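You operate a simulated robot arm through the tools that you are given. There is no shell and no other tool.

You run a simulated robot arm. Do the job below in one go: nothing can be reset, and whatever is moved stays where it is left.

## Task
Clamp the dull blue shoe in the long grey cradle and polish it.
Fine: toe to the wall, yellow slider against the heel; polish from the blue gloss tin on the green square brush, which goes back in its tub. What is to be rubbed or washed off counts as gone when no trace of it is left.

The check looks at the end state, three seconds after you hand in, the way a careful person would. Anything else that was tipped, shoved, dropped, spilled or broken makes it a failure.

## Robot
A 6-joint arm with a three-finger gripper, fixed in place. Base frame: the origin is at the foot of the arm, x ahead of it, y to its left, z up. Units: m, rad, N and s.
Its first joint turns from -2.897 to 2.897 rad. Payload 4.89 kg.
Tool frame: the origin (TCP) lies between the finger pads and is the grasp point; the fingertips stand 0.03 m ahead of it; z points along the fingers, y is the line along which they close. The gripper opens to 0.164 m. The gripper's body begins 0.125 m behind the TCP.
Orientation is that of the tool frame in the base frame, as a unit quaternion [x, y, z, w]. With the fingers straight down and closing along the base's y, the tool's x points along the base's -x, its y along +y and its z along -z.

## Interface
- The arm moves only by the tool send_rows. Its argument "plan" is a list of rows, each an object of numbers (a shift or turn left out is 0, a gripper value left out holds the last): "x", "y", "z": the shift along the base's x, y, z in m; "rx", "ry", "rz": the turn, a rotation vector about the base's x, y, z in rad; "jaw": the finger opening in m, from 0 to 0.164. In form: [{"x": .., "y": .., "z": .., "rx": .., "ry": .., "rz": .., "jaw": ..}, ...]. A call has 1 to 20 rows; each row shifts and turns the commanded pose from where the row before left it. A row lasts 0.2 s, in which the tool goes at most 0.05 m and 0.15 rad; a call with a longer step from one row to the next is refused whole, and so is a gripper value outside its range. Where a pose cannot be reached the arm comes as near as it can. A force on the tool above 40 N (or 10 N above the force at the start of the call, whichever is more), or a blocked arm, ends the call early, and 0.2 s more pass. Each finger travels about 0.108 m/s and halts on what it meets, pressing with about 22 N; the grip force reading is that of the motor and also rises with nothing between the fingers. The clock runs only during rows and for 0.2 s after the last one: add rows that do not move to give the fingers time. The reply holds the time, the measured pose of the TCP, the force on the tool along the base axes, the opening and the grip force, in the units named above and with some noise, with the torque about the TCP (base axes, N m) and any sound that the robot's microphone picked up, and new pictures: "pictures" is both (left out), scene, wrist or none.
- Cameras (640 x 400 px; columns grow to the right, rows downward): "scene" is fixed at [0.0403, 0.4904, 1.8242]; the picture's right is [-0.47, -0.88, 0.00], its down [-0.61, 0.32, -0.72] and it looks along [0.64, -0.34, -0.69] (base axes); focal length 371 px, centre (320, 200). "wrist" rides on the gripper at [0.076, -0.002, -0.152] in the tool frame; the picture's right is [0.02, 1.00, 0.00], its down [-0.88, 0.02, -0.47] and it looks along [-0.47, 0.01, 0.88] (tool axes); focal length 247 px, centre (320, 200). There is no depth. A picture from a camera that has moved, and an enlarged one, comes with that camera's place and axes in the base frame and with its lens. The place of the scene camera against the robot may be out by one fixed shift of up to 0.018 m in any direction.
- lift_body(by): slides the trunk up (or, below 0, down) by that many m; the arm rides with it, the base frame stays. It gives what a move gives, with no picture.
- enlarge(camera, box): a new picture of the part [left, top, right, bottom] of that camera's present view, enlarged. It takes no simulated time.
- close_job(): hands the job in; it is judged then, once.

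Nothing tells you positions but the pictures and the camera data. Unless the task says otherwise, let go and move clear before handing in.

The tools are called after "Call:" as a command line: name --argument value ..., lists and objects as JSON in quotes. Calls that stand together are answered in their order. send_rows: Moves the arm, as the interface text tells. Its arguments: {"type":"object","properties":{"plan":{"type":"array"},"pictures":{"type":"string","enum":["both","scene","wrist","none"]}},"required":["plan"]} The other tools are called the same way: lift_body (by) slides the trunk up or down; enlarge (camera, box) takes an enlarged picture of a part of a camera's view; close_job () hands the job in.

At the start:

```text
time_s: 0.0
tool_pos: [0.4924, -0.0539, 1.4189]
ee_rot: [-0.001, 1.0, 0.0, 0.0]
ft_force: [-0.5, 0.4, -0.7]
wrist_torque: [0.02, -0.04, 0.03]
grip_width: 0.1639
gripper_force: 0.1
trunk travel left (down, up): [-0.25, 0.14]
```

scene: 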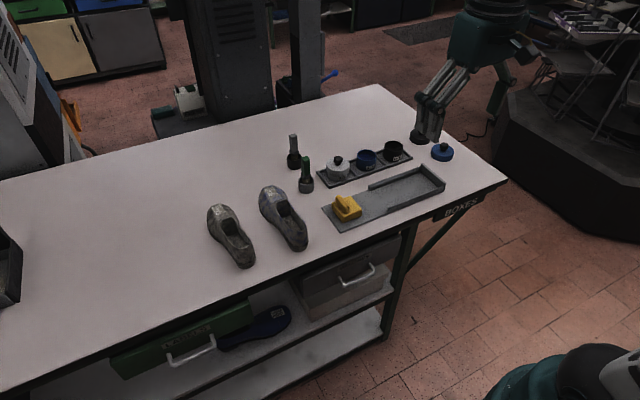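
wrist: 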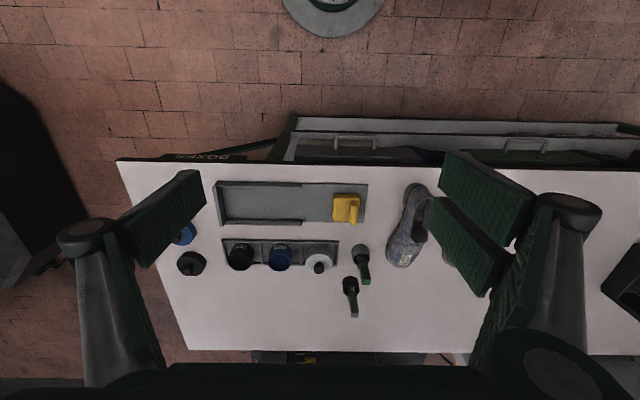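

I see a bench with two shoes, a grey cradle with a yellow slider, a tray of tins and two brushes in tubs. First I'll take enlarged views to find out which is which.

Call:
enlarge --camera "scene" --box '[190, 120, 350, 280]'

Call:
enlarge --camera "scene" --box '[310, 120, 470, 240]'

Call:
enlarge --camera "wrist" --box '[160, 160, 380, 330]'

Call:
enlarge --camera "wrist" --box '[330, 160, 530, 330]'

```text
2.50 times, centred on (270, 200) of scene
camera zoom: at [0.0403, 0.4904, 1.8242], right [-0.47, -0.88, 0.0], down [-0.61, 0.32, -0.72], along [0.64, -0.34, -0.69], focal length 928 px, centre (445, 200)
```

zoom: 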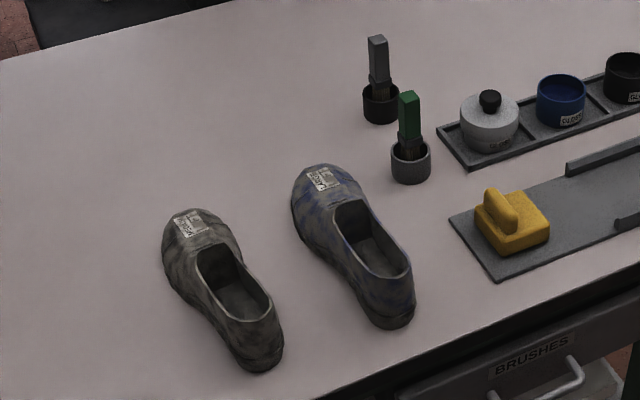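

```text
3.33 times, centred on (390, 180) of scene
camera zoom: at [0.0403, 0.4904, 1.8242], right [-0.47, -0.88, 0.0], down [-0.61, 0.32, -0.72], along [0.64, -0.34, -0.69], focal length 1237 px, centre (87, 267)
```

zoom: 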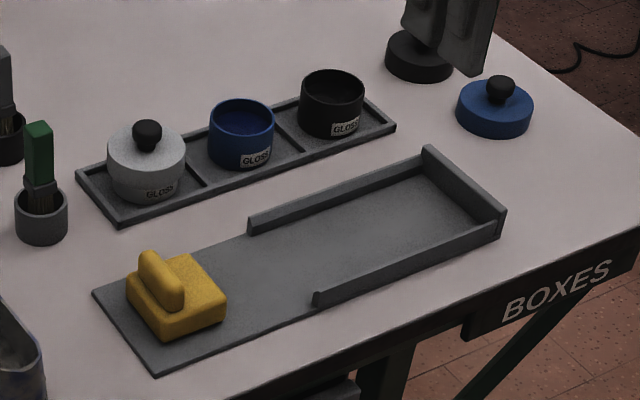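

```text
2.35 times, centred on (270, 245) of wrist
camera zoom: at [0.4168, -0.0568, 1.5707], right [-0.02, 1.0, 0.0], down [0.88, 0.02, 0.47], along [0.47, 0.01, -0.88], focal length 581 px, centre (438, 94)
```

zoom: 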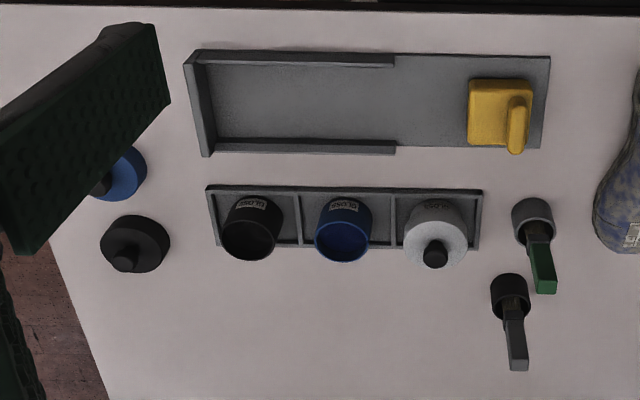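

```text
2.35 times, centred on (430, 245) of wrist
camera zoom: at [0.4168, -0.0568, 1.5707], right [-0.02, 1.0, 0.0], down [0.88, 0.02, 0.47], along [0.47, 0.01, -0.88], focal length 581 px, centre (61, 94)
```

zoom: 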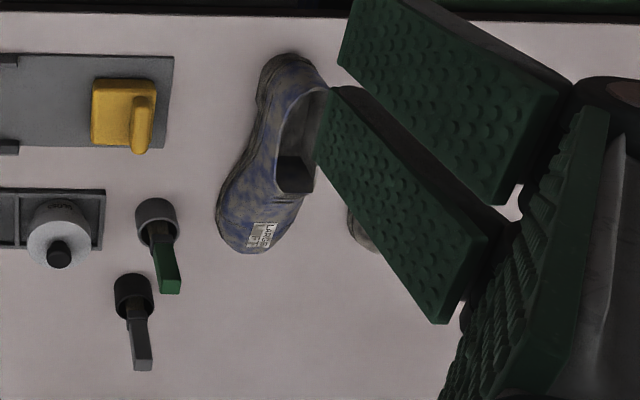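

The dull blue shoe is the one nearer the cradle, at about (0.79, 0.22), with its toe pointing away from the base. The cradle is at about y -0.3 to 0.08, with its wall at the -y end. I'll move in above the bench for closer wrist views before touching anything.

Call:
send_rows --plan '[{"x": 0.025, "y": 0.022, "z": -0.015}, {"x": 0.025, "y": 0.022, "z": -0.015}, {"x": 0.025, "y": 0.022, "z": -0.015}, {"x": 0.025, "y": 0.022, "z": -0.015}, {"x": 0.025, "y": 0.022, "z": -0.015}, {"x": 0.025, "y": 0.022, "z": -0.015}, {"x": 0.025, "y": 0.022, "z": -0.015}, {"x": 0.025, "y": 0.022, "z": -0.015}, {"x": 0.025, "y": 0.022, "z": -0.015}, {}]' --pictures "both"

```text
time_s: 2.2
tool_pos: [0.7167, 0.1444, 1.2832]
ee_rot: [-0.001, 1.0, 0.0, 0.0]
ft_force: [0.6, 1.1, -0.7]
wrist_torque: [-0.1, 0.18, 0.01]
grip_width: 0.1637
gripper_force: 0.1
trunk travel left (down, up): [-0.25, 0.14]
camera wrist: at [0.6416, 0.142, 1.4342], right [-0.02, 1.0, 0.0], down [0.88, 0.02, 0.47], along [0.47, 0.01, -0.88], focal length 247 px, centre (320, 200)
```

scene: 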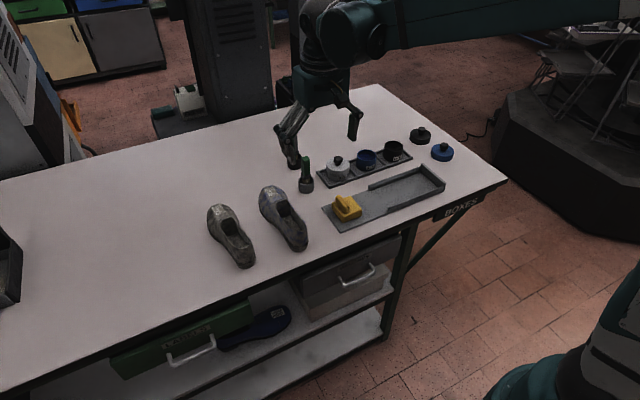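
wrist: 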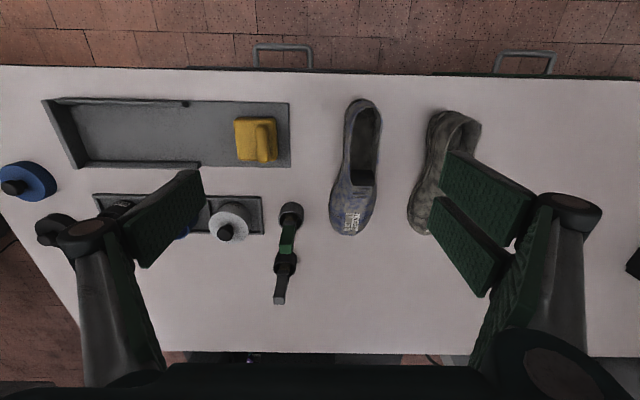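

The closer view shows the shoe, slider and brushes clearly. I'll enlarge each of them to get dimensions.

Call:
enlarge --camera "wrist" --box '[310, 80, 490, 250]'

Call:
enlarge --camera "wrist" --box '[30, 80, 310, 260]'

Call:
enlarge --camera "wrist" --box '[230, 180, 350, 310]'

Call:
enlarge --camera "wrist" --box '[225, 80, 305, 180]'

```text
2.35 times, centred on (400, 165) of wrist
camera zoom: at [0.6416, 0.142, 1.4342], right [-0.02, 1.0, 0.0], down [0.88, 0.02, 0.47], along [0.47, 0.01, -0.88], focal length 581 px, centre (132, 282)
```

zoom: 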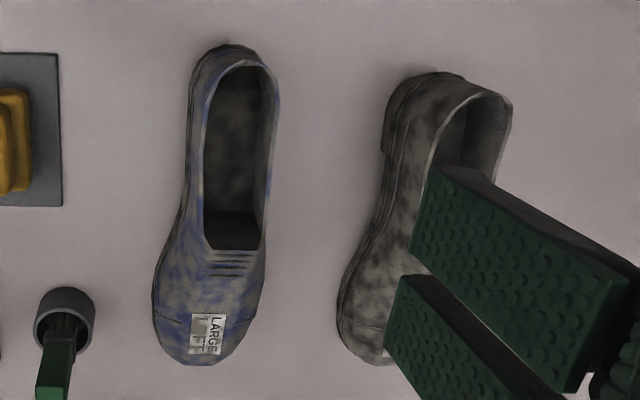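

```text
2.22 times, centred on (170, 170) of wrist
camera zoom: at [0.6416, 0.142, 1.4342], right [-0.02, 1.0, 0.0], down [0.88, 0.02, 0.47], along [0.47, 0.01, -0.88], focal length 549 px, centre (653, 267)
```

zoom: 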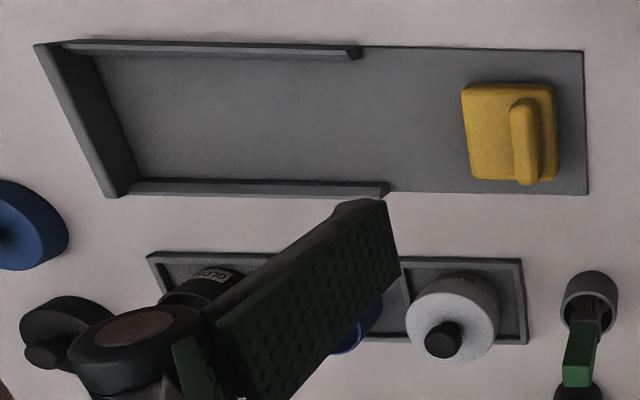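

```text
3.08 times, centred on (290, 245) of wrist
camera zoom: at [0.6416, 0.142, 1.4342], right [-0.02, 1.0, 0.0], down [0.88, 0.02, 0.47], along [0.47, 0.01, -0.88], focal length 760 px, centre (412, 62)
```

zoom: 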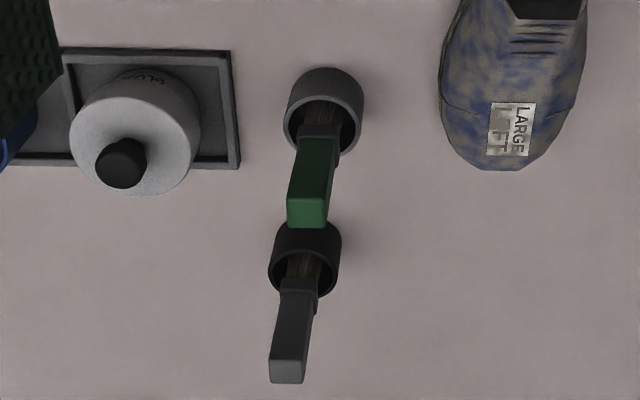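

```text
4.00 times, centred on (265, 130) of wrist
camera zoom: at [0.6416, 0.142, 1.4342], right [-0.02, 1.0, 0.0], down [0.88, 0.02, 0.47], along [0.47, 0.01, -0.88], focal length 988 px, centre (540, 480)
```

zoom: 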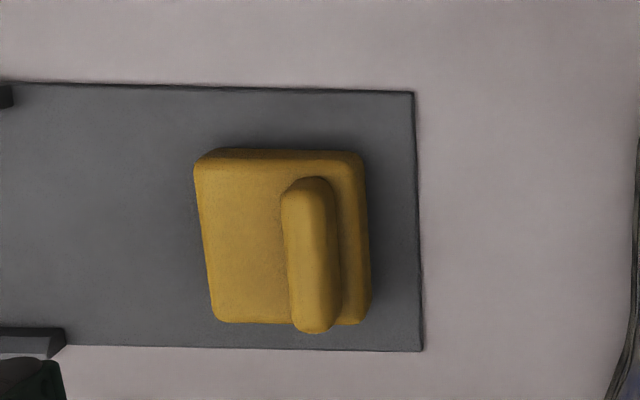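

The plate top comes out near z 0.942. The bay is about 0.108 m wide around x≈0.765, with the inner wall face near y≈-0.327. I'll swing over the cradle turned by -90°, which tests that orientation for placing and gives a second view.

Call:
send_rows --plan '[{"x": 0.004, "y": -0.0245, "z": -0.003, "rz": -0.1309}, {"x": 0.004, "y": -0.0245, "z": -0.003, "rz": -0.1309}, {"x": 0.004, "y": -0.0245, "z": -0.003, "rz": -0.1309}, {"x": 0.004, "y": -0.0245, "z": -0.003, "rz": -0.1309}, {"x": 0.004, "y": -0.0245, "z": -0.003, "rz": -0.1309}, {"x": 0.004, "y": -0.0245, "z": -0.003, "rz": -0.1309}, {"x": 0.004, "y": -0.0245, "z": -0.003, "rz": -0.1309}, {"x": 0.004, "y": -0.0245, "z": -0.003, "rz": -0.1309}, {"x": 0.004, "y": -0.0245, "z": -0.003, "rz": -0.1309}, {"x": 0.004, "y": -0.0245, "z": -0.003, "rz": -0.1309}, {"x": 0.004, "y": -0.0245, "z": -0.003, "rz": -0.1309}, {"x": 0.004, "y": -0.0245, "z": -0.003, "rz": -0.1309}, {}]' --pictures "both"

```text
time_s: 5.0
tool_pos: [0.7661, -0.1498, 1.2473]
ee_rot: [0.707, 0.707, 0.0, -0.001]
ft_force: [0.5, -0.5, 0.2]
wrist_torque: [0.07, 0.02, 0.01]
grip_width: 0.164
gripper_force: 0.0
trunk travel left (down, up): [-0.25, 0.14]
camera wrist: at [0.7646, -0.0746, 1.3975], right [1.0, 0.02, 0.0], down [0.02, -0.88, 0.47], along [0.01, -0.47, -0.88], focal length 247 px, centre (320, 200)
```

scene: 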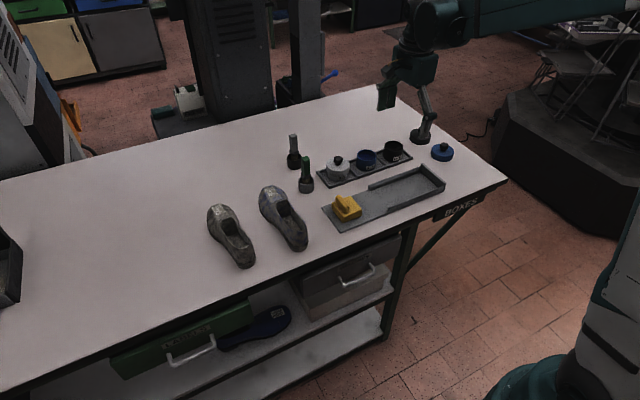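
wrist: 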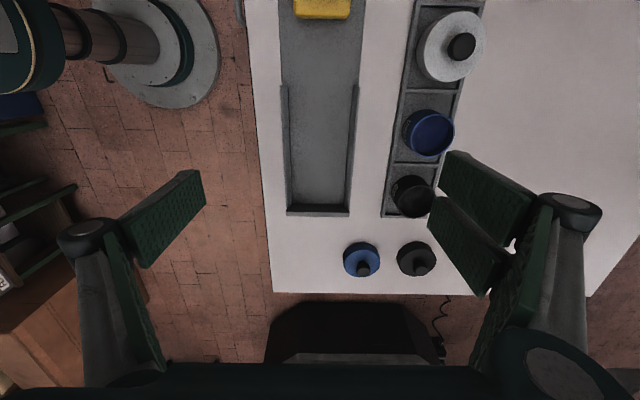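

Call:
enlarge --camera "wrist" --box '[250, 60, 470, 230]'

Call:
enlarge --camera "wrist" --box '[380, 90, 480, 220]'

```text
2.35 times, centred on (360, 145) of wrist
camera zoom: at [0.7646, -0.0746, 1.3975], right [1.0, 0.02, 0.0], down [0.02, -0.88, 0.47], along [0.01, -0.47, -0.88], focal length 581 px, centre (226, 329)
```

zoom: 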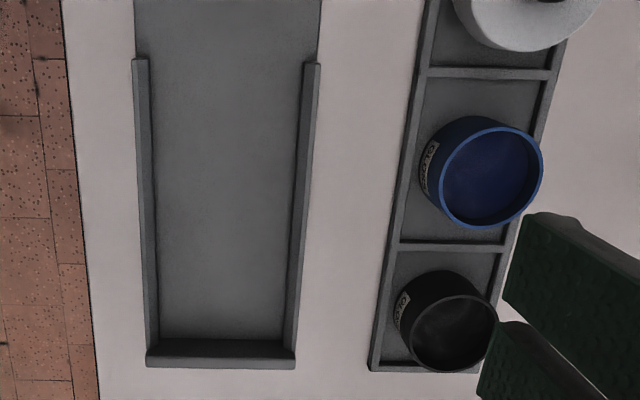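

```text
3.08 times, centred on (430, 155) of wrist
camera zoom: at [0.7646, -0.0746, 1.3975], right [1.0, 0.02, 0.0], down [0.02, -0.88, 0.47], along [0.01, -0.47, -0.88], focal length 760 px, centre (-18, 338)
```

zoom: 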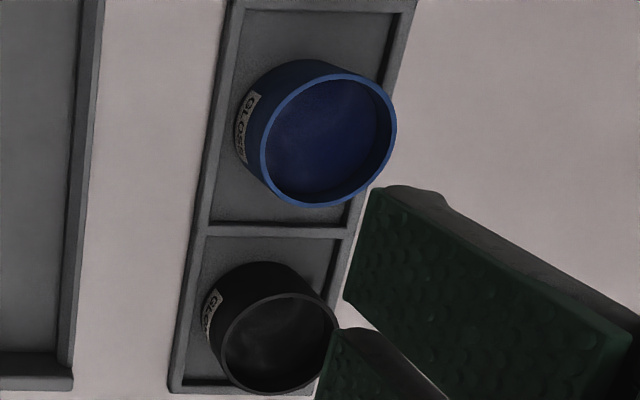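

The turned pose is reachable and the bay numbers agree: x from 0.710 to 0.821, wall at y -0.327. Next I'll put the camera straight above the shoe to measure its outline and yaw precisely.

Call:
send_rows --plan '[{"x": 0.0118, "y": 0.0375, "z": -0.004}, {"x": 0.0118, "y": 0.0375, "z": -0.004}, {"x": 0.0118, "y": 0.0375, "z": -0.004}, {"x": 0.0118, "y": 0.0375, "z": -0.004}, {"x": 0.0118, "y": 0.0375, "z": -0.004}, {"x": 0.0118, "y": 0.0375, "z": -0.004}, {"x": 0.0118, "y": 0.0375, "z": -0.004}, {"x": 0.0118, "y": 0.0375, "z": -0.004}, {}]' --pictures "wrist"

Call:
enlarge --camera "wrist" --box '[180, 0, 480, 180]'

```text
time_s: 7.0
tool_pos: [0.861, 0.1475, 1.2165]
ee_rot: [0.706, 0.708, 0.001, -0.001]
ft_force: [0.5, 1.4, -0.8]
wrist_torque: [-0.15, 0.02, 0.0]
grip_width: 0.1639
gripper_force: 0.1
trunk travel left (down, up): [-0.25, 0.14]
camera wrist: at [0.8602, 0.2247, 1.3687], right [1.0, 0.02, 0.0], down [0.02, -0.88, 0.47], along [0.01, -0.47, -0.88], focal length 247 px, centre (320, 200)
```

wrist: 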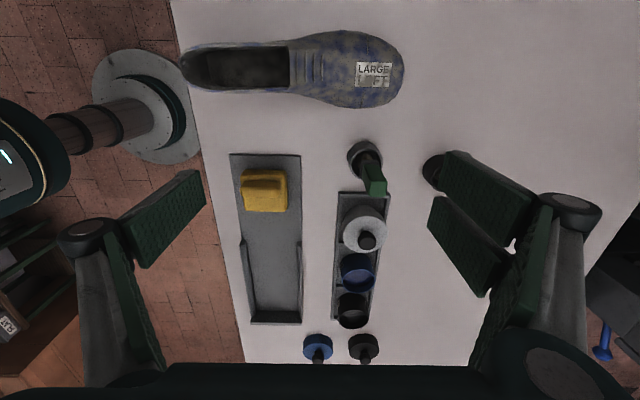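

```text
2.13 times, centred on (330, 90) of wrist
camera zoom: at [0.8602, 0.2247, 1.3687], right [1.0, 0.02, 0.0], down [0.02, -0.88, 0.47], along [0.01, -0.47, -0.88], focal length 527 px, centre (299, 435)
```

zoom: 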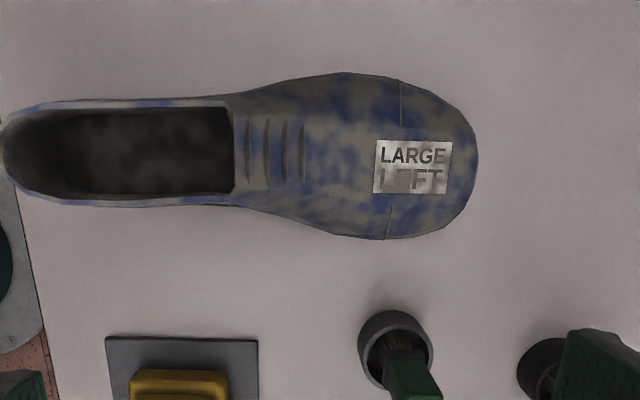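

The shoe is about 0.30 m long and 0.10 m wide, yaw about 0, with its waist centred at y≈0.225 near x≈0.81. I'll turn back, centre above the waist and check before descending.

Call:
send_rows --plan '[{"x": -0.0043, "y": 0.0065, "rz": 0.1309, "jaw": 0.135}, {"x": -0.0043, "y": 0.0065, "rz": 0.1309}, {"x": -0.0043, "y": 0.0065, "rz": 0.1309}, {"x": -0.0043, "y": 0.0065, "rz": 0.1309}, {"x": -0.0043, "y": 0.0065, "rz": 0.1309}, {"x": -0.0043, "y": 0.0065, "rz": 0.1309}, {"x": -0.0043, "y": 0.0065, "rz": 0.1309}, {"x": -0.0043, "y": 0.0065, "rz": 0.1309}, {"x": -0.0043, "y": 0.0065, "rz": 0.1309}, {"x": -0.0043, "y": 0.0065, "rz": 0.1309}, {"x": -0.0043, "y": 0.0065, "rz": 0.1309}, {"x": -0.0043, "y": 0.0065, "rz": 0.1309}, {"z": -0.04}, {"z": -0.04}, {}]' --pictures "both"

```text
time_s: 10.2
tool_pos: [0.8107, 0.2274, 1.1361]
ee_rot: [-0.001, 1.0, 0.0, -0.001]
ft_force: [0.8, 0.7, -0.8]
wrist_torque: [-0.04, 0.19, 0.0]
grip_width: 0.1351
gripper_force: 0.1
trunk travel left (down, up): [-0.25, 0.14]
camera wrist: at [0.7339, 0.2255, 1.2873], right [-0.02, 1.0, 0.0], down [0.88, 0.02, 0.47], along [0.47, 0.01, -0.88], focal length 247 px, centre (320, 200)
```

scene: 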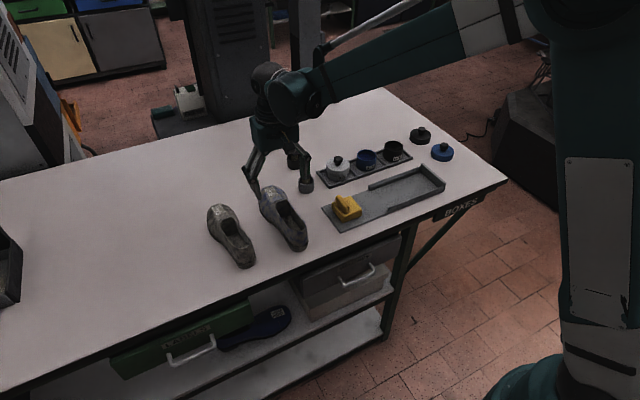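
wrist: 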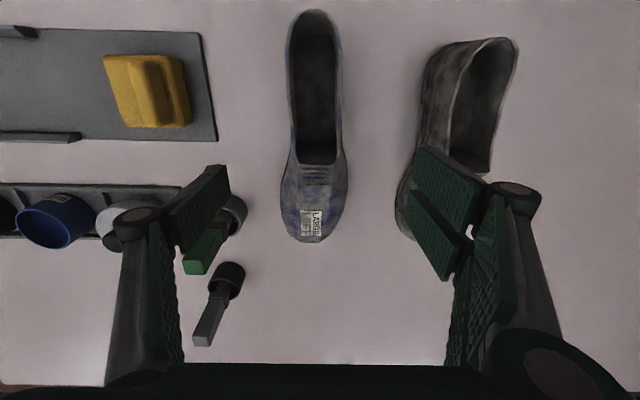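

The fingers straddle the shoe waist and are well centred. I'll descend to a TCP height of about 0.99.

Call:
send_rows --plan '[{"y": -0.002, "z": -0.03}, {"z": -0.03}, {"z": -0.03}, {"z": -0.03}, {"z": -0.024}, {}]' --pictures "both"

Call:
enlarge --camera "scene" --box '[220, 120, 340, 270]'

```text
time_s: 11.6
tool_pos: [0.8089, 0.227, 0.9941]
ee_rot: [-0.001, 1.0, 0.0, 0.0]
ft_force: [-0.1, 0.4, -0.1]
wrist_torque: [-0.03, 0.05, 0.0]
grip_width: 0.1347
gripper_force: 0.1
trunk travel left (down, up): [-0.25, 0.14]
camera wrist: at [0.7325, 0.2243, 1.1459], right [-0.02, 1.0, 0.0], down [0.88, 0.02, 0.47], along [0.47, 0.01, -0.88], focal length 247 px, centre (320, 200)
```

scene: 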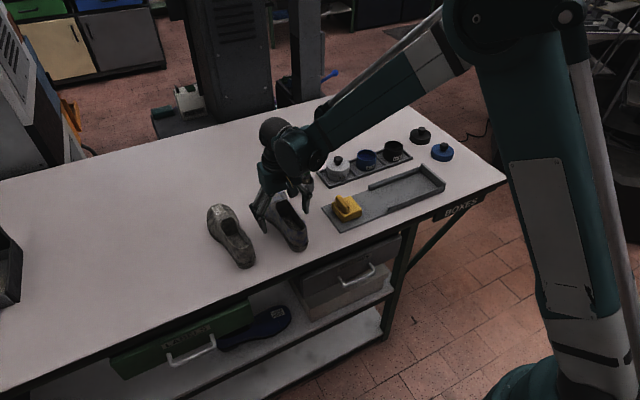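
wrist: 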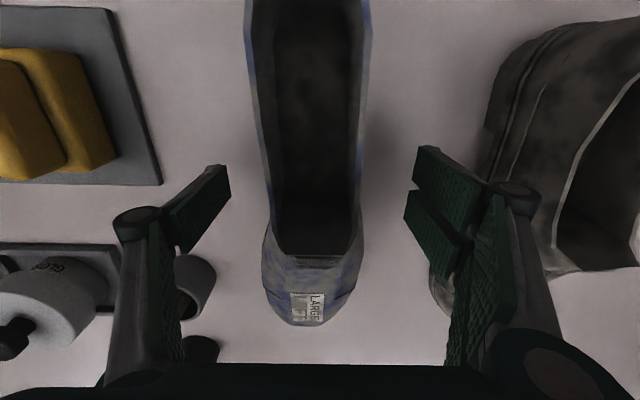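

```text
2.67 times, centred on (280, 195) of scene
camera zoom: at [0.0403, 0.4904, 1.8242], right [-0.47, -0.88, 0.0], down [-0.61, 0.32, -0.72], along [0.64, -0.34, -0.69], focal length 989 px, centre (427, 213)
```

zoom: 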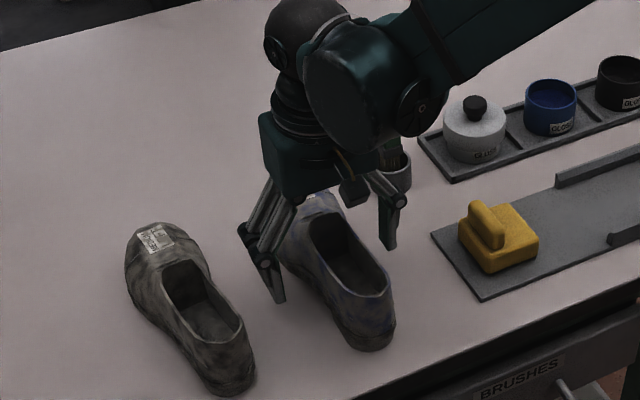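

The fingers are on either side of the shoe with no contact. I'll close on the waist.

Call:
send_rows --plan '[{"jaw": 0.1}, {"jaw": 0.08}, {"jaw": 0.06}, {"jaw": 0.04}, {"jaw": 0.03}, {}, {}]' --pictures "both"

```text
time_s: 13.2
tool_pos: [0.808, 0.2257, 0.995]
ee_rot: [-0.001, 1.0, 0.0, 0.0]
ft_force: [2.2, -1.0, 1.4]
wrist_torque: [-0.24, 0.02, 0.24]
grip_width: 0.0719
gripper_force: 22.0
trunk travel left (down, up): [-0.25, 0.14]
camera wrist: at [0.7322, 0.2241, 1.1464], right [-0.02, 1.0, 0.0], down [0.88, 0.02, 0.47], along [0.47, 0.01, -0.88], focal length 247 px, centre (320, 200)
```

scene: 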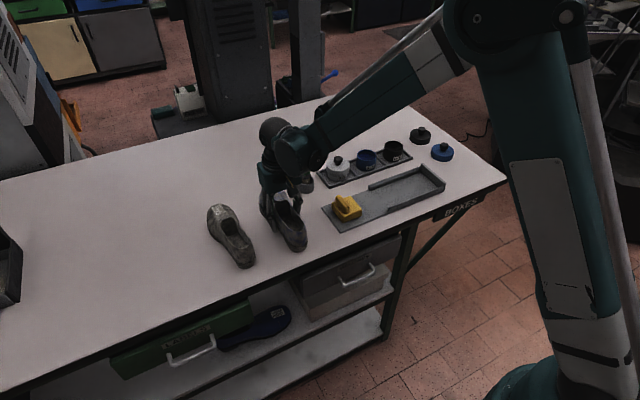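
wrist: 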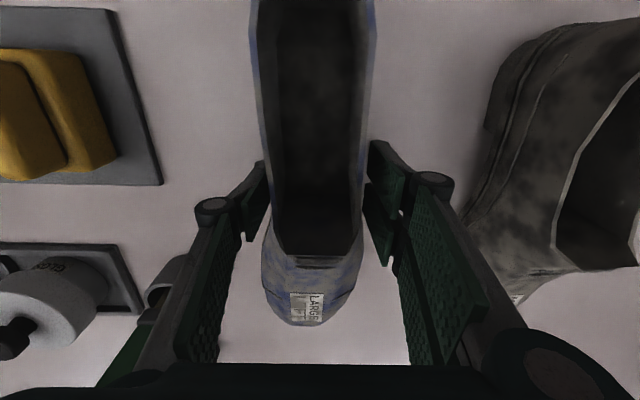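

The grip is firm at a width of 0.072. I'll lift slowly and watch for slipping or tilting.

Call:
send_rows --plan '[{"z": 0.01}, {"z": 0.02}, {"z": 0.03}, {"z": 0.03}, {"z": 0.03}, {}]' --pictures "both"

Call:
enlarge --camera "scene" --box '[220, 110, 340, 260]'

```text
time_s: 14.6
tool_pos: [0.8087, 0.2283, 1.1126]
ee_rot: [-0.002, 1.0, 0.0, 0.0]
ft_force: [-0.7, -0.5, -3.7]
wrist_torque: [0.04, 0.15, 0.01]
grip_width: 0.0681
gripper_force: 22.0
trunk travel left (down, up): [-0.25, 0.14]
camera wrist: at [0.7324, 0.2264, 1.2649], right [-0.02, 1.0, 0.0], down [0.88, 0.02, 0.47], along [0.47, 0.01, -0.88], focal length 247 px, centre (320, 200)
```

scene: 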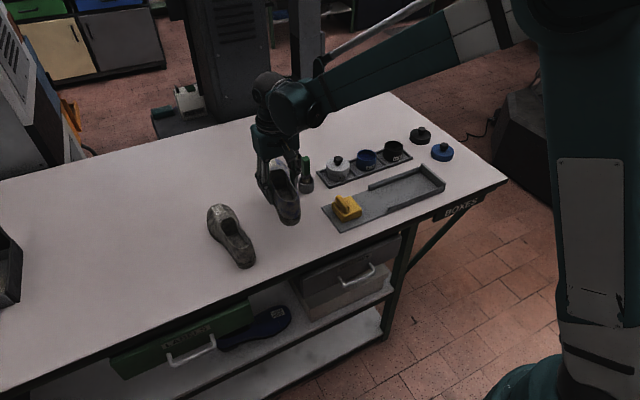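
wrist: 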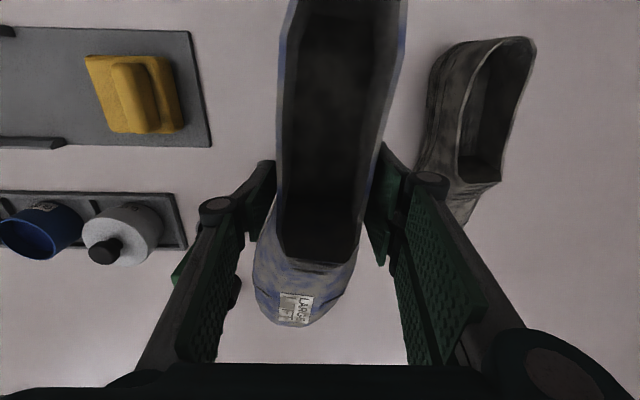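

```text
2.67 times, centred on (280, 185) of scene
camera zoom: at [0.0403, 0.4904, 1.8242], right [-0.47, -0.88, 0.0], down [-0.61, 0.32, -0.72], along [0.64, -0.34, -0.69], focal length 989 px, centre (427, 240)
```

zoom: 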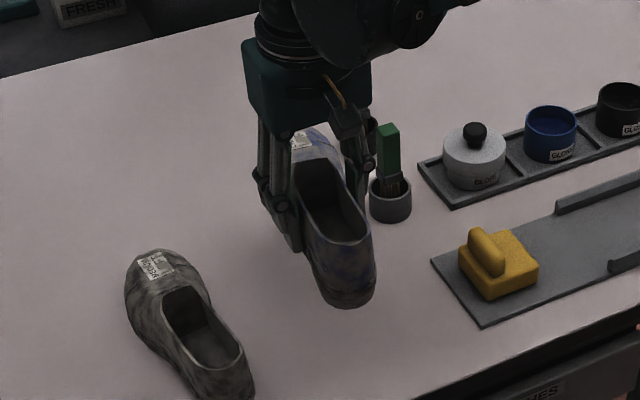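

The shoe is held but has yawed about 3.5° clockwise in the grip. I'll raise it above the brushes, then turn a bit less than 90° to compensate and carry it over the cradle.

Call:
send_rows --plan '[{"z": 0.02}, {"z": 0.03}, {"z": 0.03}, {"z": 0.03}, {"x": -0.0033, "y": -0.0311, "rz": -0.1258}, {"x": -0.0033, "y": -0.0311, "rz": -0.1258}, {"x": -0.0033, "y": -0.0311, "rz": -0.1258}, {"x": -0.0033, "y": -0.0311, "rz": -0.1258}, {"x": -0.0033, "y": -0.0311, "rz": -0.1258}, {"x": -0.0033, "y": -0.0311, "rz": -0.1258}, {"x": -0.0033, "y": -0.0311, "rz": -0.1258}, {"x": -0.0033, "y": -0.0311, "rz": -0.1258}, {"x": -0.0033, "y": -0.0311, "rz": -0.1258}, {"x": -0.0033, "y": -0.0311, "rz": -0.1258}, {"x": -0.0033, "y": -0.0311, "rz": -0.1258}, {"x": -0.0033, "y": -0.0311, "rz": -0.1258}, {}]' --pictures "both"

Call:
enlarge --camera "scene" --box '[310, 80, 470, 240]'

Call:
enlarge --camera "wrist" --box '[200, 0, 440, 360]'

```text
time_s: 18.2
tool_pos: [0.7712, -0.1503, 1.2204]
ee_rot: [0.685, 0.729, 0.0, 0.0]
ft_force: [0.2, -1.2, -4.4]
wrist_torque: [0.34, -0.02, -0.02]
grip_width: 0.0673
gripper_force: 22.2
trunk travel left (down, up): [-0.25, 0.14]
camera wrist: at [0.7651, -0.0751, 1.3729], right [1.0, 0.08, 0.0], down [0.07, -0.88, 0.47], along [0.04, -0.47, -0.88], focal length 247 px, centre (320, 200)
```

scene: 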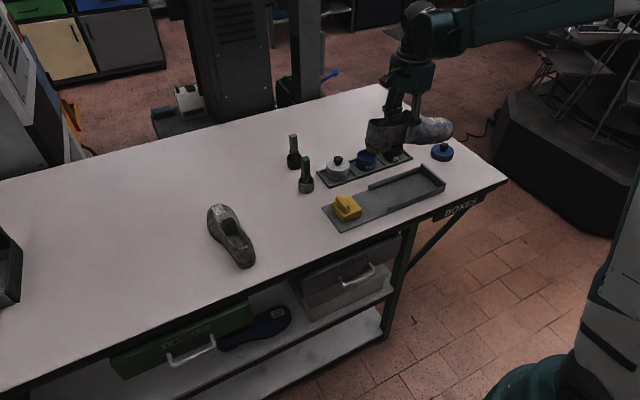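
wrist: 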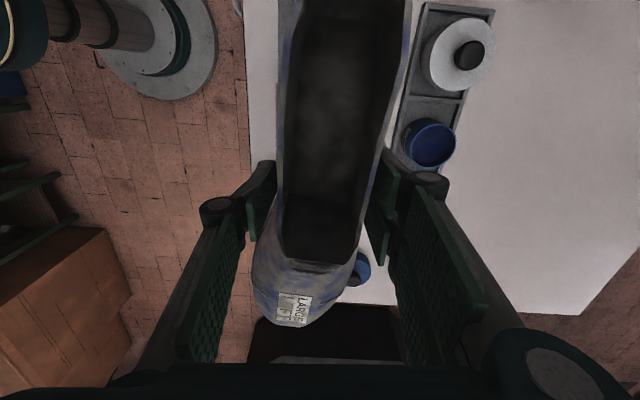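

```text
2.50 times, centred on (390, 160) of scene
camera zoom: at [0.0403, 0.4904, 1.8242], right [-0.47, -0.88, 0.0], down [-0.61, 0.32, -0.72], along [0.64, -0.34, -0.69], focal length 928 px, centre (145, 300)
```

zoom: 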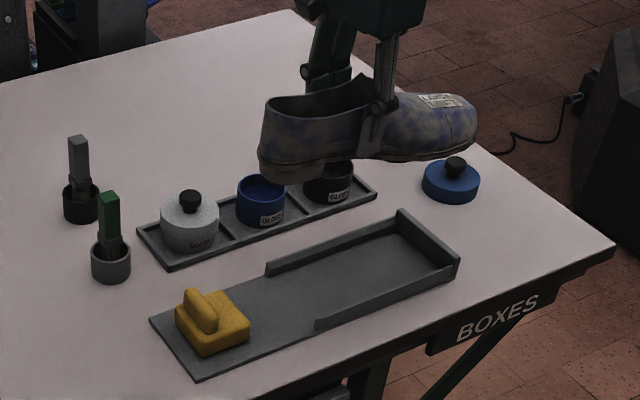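

```text
1.11 times, centred on (320, 180) of wrist
camera zoom: at [0.7651, -0.0751, 1.3729], right [1.0, 0.08, 0.0], down [0.07, -0.88, 0.47], along [0.04, -0.47, -0.88], focal length 274 px, centre (320, 222)
```

zoom: 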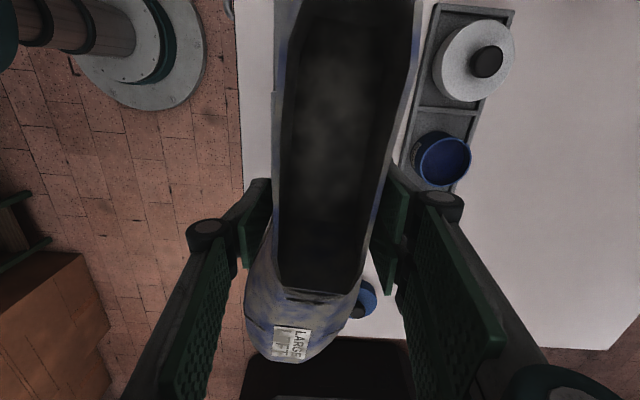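

The shoe hangs above the cradle. I'll zoom in to check whether the toe droops and whether the yaw is aligned with the bay.

Call:
enlarge --camera "scene" --box '[350, 90, 470, 170]'

Call:
enlarge --camera "wrist" --box '[230, 150, 420, 340]'

```text
5.00 times, centred on (410, 130) of scene
camera zoom: at [0.0403, 0.4904, 1.8242], right [-0.47, -0.88, 0.0], down [-0.61, 0.32, -0.72], along [0.64, -0.34, -0.69], focal length 1855 px, centre (-130, 550)
```

zoom: 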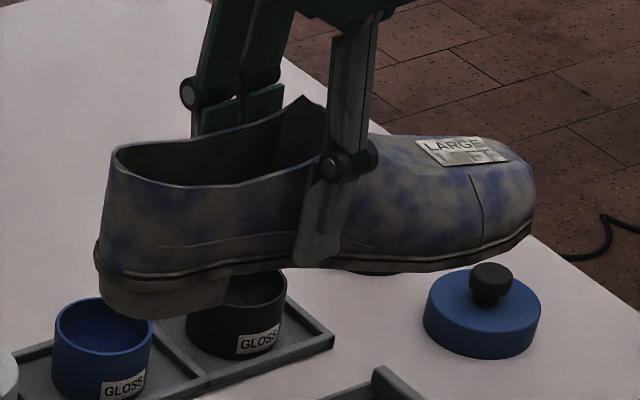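

```text
2.11 times, centred on (325, 245) of wrist
camera zoom: at [0.7651, -0.0751, 1.3729], right [1.0, 0.08, 0.0], down [0.07, -0.88, 0.47], along [0.04, -0.47, -0.88], focal length 520 px, centre (310, 105)
```

zoom: 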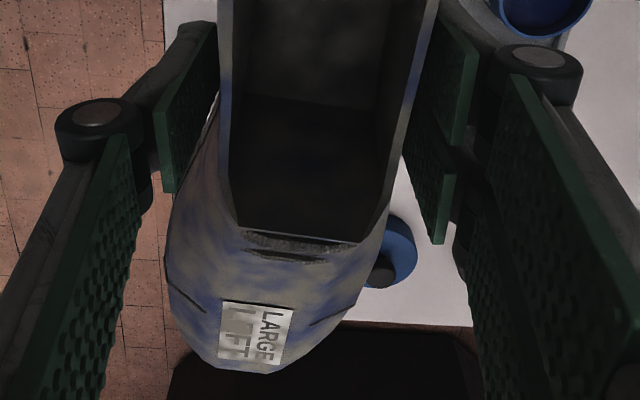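

The toe droops about 3° and points about 1° toward the base, so I'll correct both. I'll also shift slightly +y for wall clearance and lower to just above the rails for another look.

Call:
send_rows --plan '[{"x": -0.002, "y": 0.009, "rx": -0.0225, "rz": 0.0075}, {"x": -0.002, "y": 0.009, "rx": -0.0225, "rz": 0.0075}, {"z": -0.03}, {"z": -0.03}, {"z": -0.03}, {"z": -0.03}, {"z": -0.03}, {}]' --pictures "both"

Call:
enlarge --camera "scene" --box '[340, 110, 460, 230]'

Call:
enlarge --camera "wrist" --box '[230, 150, 420, 340]'

```text
time_s: 20.0
tool_pos: [0.7655, -0.1298, 1.0689]
ee_rot: [0.679, 0.733, -0.016, 0.016]
ft_force: [0.3, -0.1, -5.0]
wrist_torque: [0.25, 0.02, 0.04]
grip_width: 0.0672
gripper_force: 22.2
trunk travel left (down, up): [-0.25, 0.14]
camera wrist: at [0.7583, -0.047, 1.2175], right [1.0, 0.1, 0.0], down [0.09, -0.85, 0.51], along [0.05, -0.51, -0.86], focal length 247 px, centre (320, 200)
```

scene: 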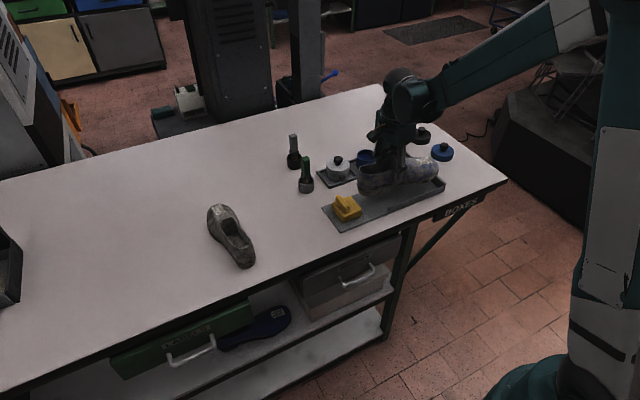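
wrist: 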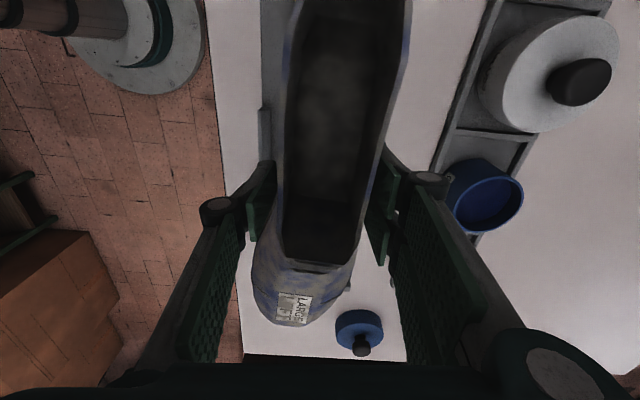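

```text
3.33 times, centred on (400, 170) of scene
camera zoom: at [0.0403, 0.4904, 1.8242], right [-0.47, -0.88, 0.0], down [-0.61, 0.32, -0.72], along [0.64, -0.34, -0.69], focal length 1237 px, centre (53, 300)
```

zoom: 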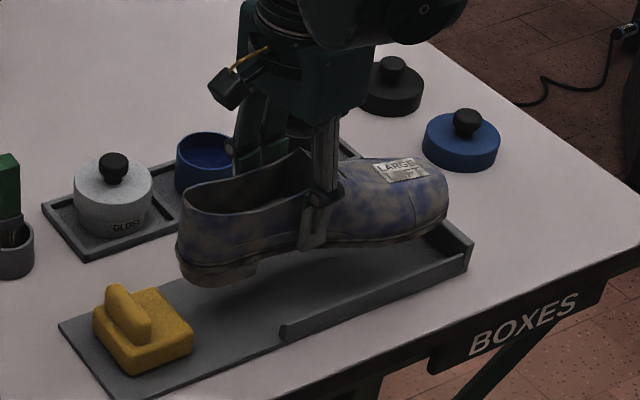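

```text
2.11 times, centred on (325, 245) of wrist
camera zoom: at [0.7583, -0.047, 1.2175], right [1.0, 0.1, 0.0], down [0.09, -0.85, 0.51], along [0.05, -0.51, -0.86], focal length 520 px, centre (310, 105)
```

zoom: 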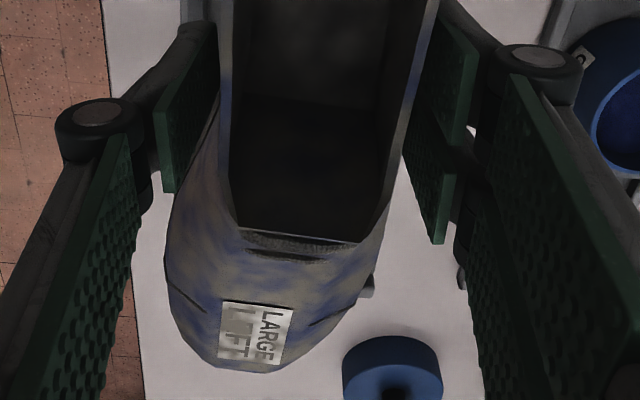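

The lines of the shoe and cradle don't look parallel in the scene view, so I'll take a closer look before lowering further.

Call:
enlarge --camera "scene" --box '[350, 140, 450, 220]'

Call:
enlarge --camera "wrist" --box '[240, 0, 430, 130]'

```text
5.00 times, centred on (400, 180) of scene
camera zoom: at [0.0403, 0.4904, 1.8242], right [-0.47, -0.88, 0.0], down [-0.61, 0.32, -0.72], along [0.64, -0.34, -0.69], focal length 1855 px, centre (-80, 300)
```

zoom: 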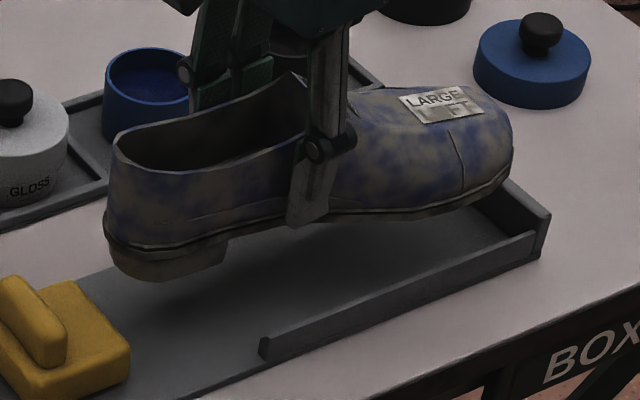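

```text
3.08 times, centred on (335, 65) of wrist
camera zoom: at [0.7583, -0.047, 1.2175], right [1.0, 0.1, 0.0], down [0.09, -0.85, 0.51], along [0.05, -0.51, -0.86], focal length 760 px, centre (274, 615)
```

zoom: 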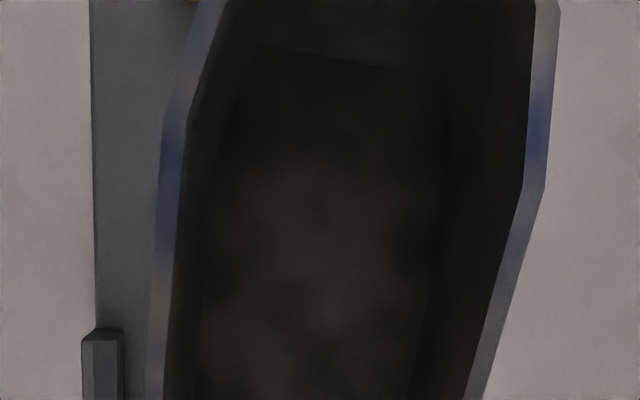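

The shoe is close to level and aligned, but its ball sits about 7 mm too far toward the base relative to the bay. I'll shift +x and lower to just above the rails.

Call:
send_rows --plan '[{"x": 0.007, "z": -0.01}, {"z": -0.015}, {"z": -0.015}, {}]' --pictures "both"

Call:
enlarge --camera "scene" --box '[350, 140, 450, 220]'

Call:
enlarge --camera "wrist" --box '[230, 180, 420, 330]'

```text
time_s: 21.0
tool_pos: [0.7729, -0.1287, 1.0312]
ee_rot: [0.68, 0.733, -0.016, 0.015]
ft_force: [0.9, 0.8, -4.5]
wrist_torque: [0.2, 0.03, -0.03]
grip_width: 0.0673
gripper_force: 22.0
trunk travel left (down, up): [-0.25, 0.14]
camera wrist: at [0.7661, -0.047, 1.179], right [1.0, 0.1, 0.0], down [0.09, -0.85, 0.51], along [0.05, -0.51, -0.86], focal length 247 px, centre (320, 200)
```

scene: 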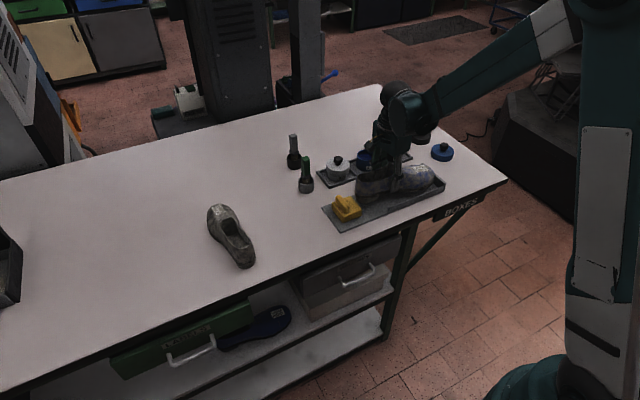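
wrist: 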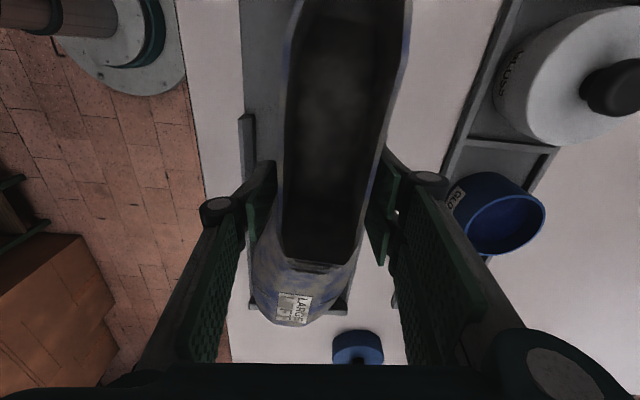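

```text
5.00 times, centred on (400, 180) of scene
camera zoom: at [0.0403, 0.4904, 1.8242], right [-0.47, -0.88, 0.0], down [-0.61, 0.32, -0.72], along [0.64, -0.34, -0.69], focal length 1855 px, centre (-80, 300)
```

zoom: 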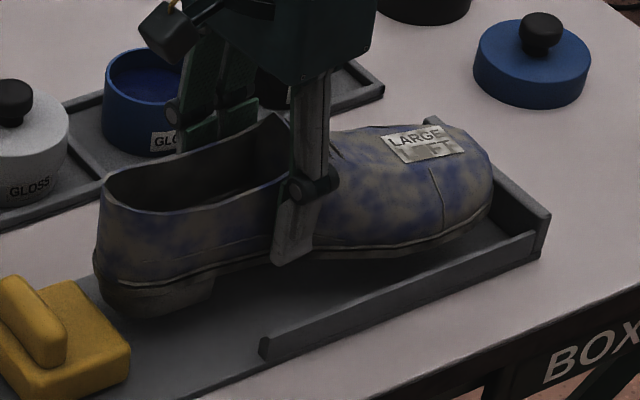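

```text
2.67 times, centred on (325, 255) of wrist
camera zoom: at [0.7661, -0.047, 1.179], right [1.0, 0.1, 0.0], down [0.09, -0.85, 0.51], along [0.05, -0.51, -0.86], focal length 659 px, centre (307, 53)
```

zoom: 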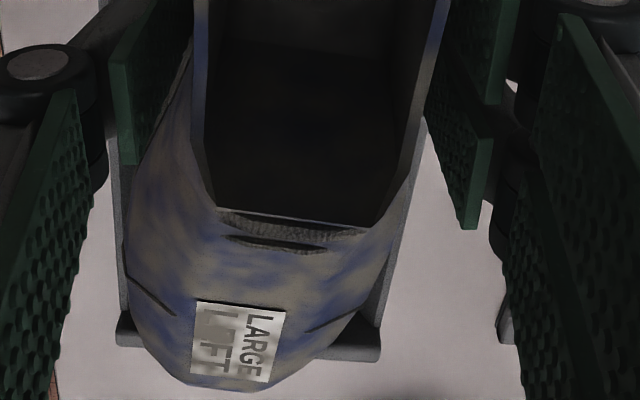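

The shoe drops nicely between the rails, but the heel is close to the slider: about 15 mm of total slack for 0.30 m of shoe. I'll lower it slightly toe-down, so the toe can find the floor and wall while the heel stays above the slider.

Call:
send_rows --plan '[{"y": -0.003, "rx": 0.025}, {"y": -0.003, "rx": 0.025}, {"z": -0.006}, {"z": -0.006}, {}]' --pictures "both"

Call:
enlarge --camera "scene" --box '[350, 140, 450, 220]'

Call:
enlarge --camera "wrist" --box '[230, 180, 420, 330]'

Call:
enlarge --camera "wrist" --box '[230, 0, 430, 130]'

```text
time_s: 22.2
tool_pos: [0.7729, -0.1346, 1.0202]
ee_rot: [0.679, 0.734, 0.002, -0.002]
ft_force: [0.3, 0.6, -4.7]
wrist_torque: [0.22, 0.01, 0.04]
grip_width: 0.0675
gripper_force: 22.0
trunk travel left (down, up): [-0.25, 0.14]
camera wrist: at [0.7653, -0.0604, 1.1732], right [1.0, 0.1, 0.0], down [0.09, -0.88, 0.47], along [0.05, -0.47, -0.88], focal length 247 px, centre (320, 200)
```

scene: 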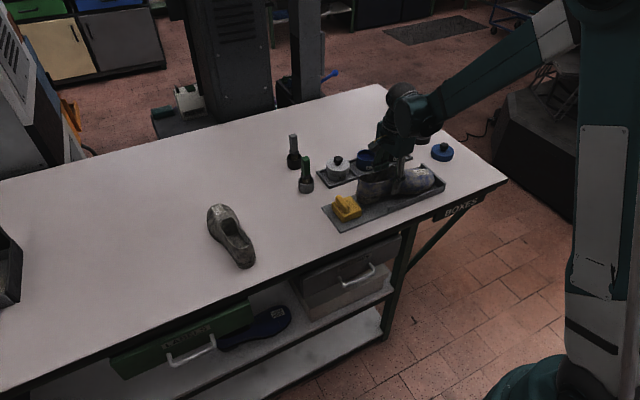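
wrist: 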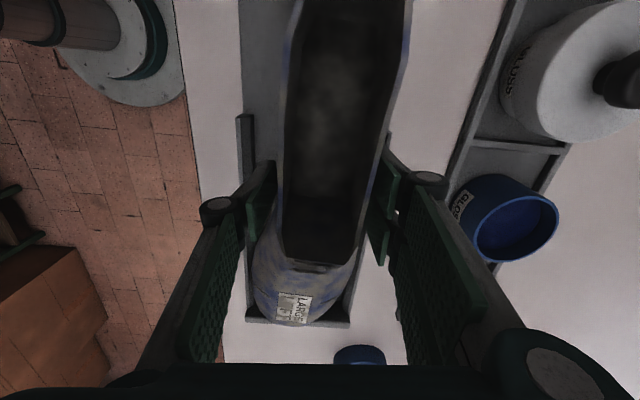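

```text
5.00 times, centred on (400, 180) of scene
camera zoom: at [0.0403, 0.4904, 1.8242], right [-0.47, -0.88, 0.0], down [-0.61, 0.32, -0.72], along [0.64, -0.34, -0.69], focal length 1855 px, centre (-80, 300)
```

zoom: 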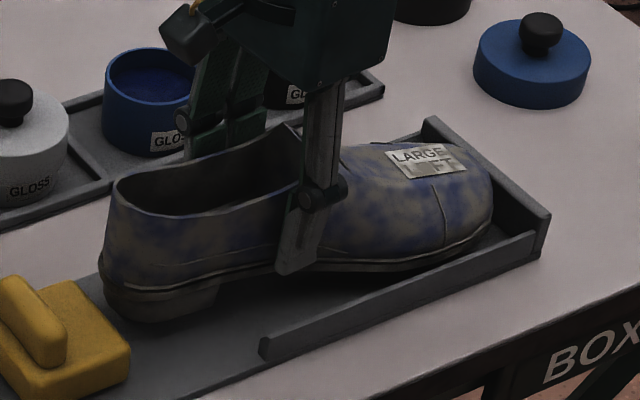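

```text
2.67 times, centred on (325, 255) of wrist
camera zoom: at [0.7653, -0.0604, 1.1732], right [1.0, 0.1, 0.0], down [0.09, -0.88, 0.47], along [0.05, -0.47, -0.88], focal length 659 px, centre (307, 53)
```

zoom: 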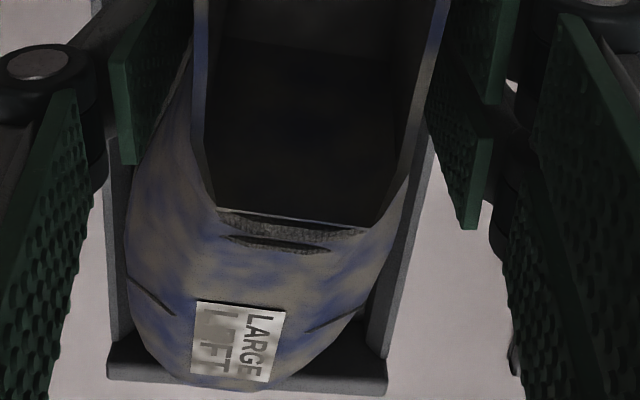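

```text
3.08 times, centred on (330, 65) of wrist
camera zoom: at [0.7653, -0.0604, 1.1732], right [1.0, 0.1, 0.0], down [0.09, -0.88, 0.47], along [0.05, -0.47, -0.88], focal length 760 px, centre (289, 615)
```

zoom: 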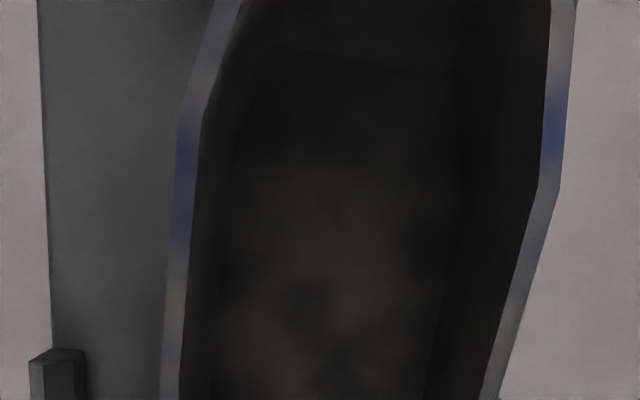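

The toe is centred between the rails and below the wall top, with no contact so far. I'll lower in small steps and watch the vertical force.

Call:
send_rows --plan '[{"z": -0.004}, {"z": -0.004}, {}]' --pictures "none"

```text
time_s: 23.0
tool_pos: [0.7719, -0.1358, 1.012]
ee_rot: [0.679, 0.734, 0.002, -0.002]
ft_force: [0.4, 0.3, -5.5]
wrist_torque: [0.19, 0.02, 0.03]
grip_width: 0.0675
gripper_force: 21.6
trunk travel left (down, up): [-0.25, 0.14]
```

Call:
send_rows --plan '[{"z": -0.003}, {"z": -0.003}, {}]' --pictures "none"

```text
time_s: 23.8
tool_pos: [0.7725, -0.1341, 1.0071]
ee_rot: [0.68, 0.734, 0.001, -0.002]
ft_force: [0.9, 0.1, -4.6]
wrist_torque: [0.21, 0.0, 0.02]
grip_width: 0.0673
gripper_force: 22.1
trunk travel left (down, up): [-0.25, 0.14]
```

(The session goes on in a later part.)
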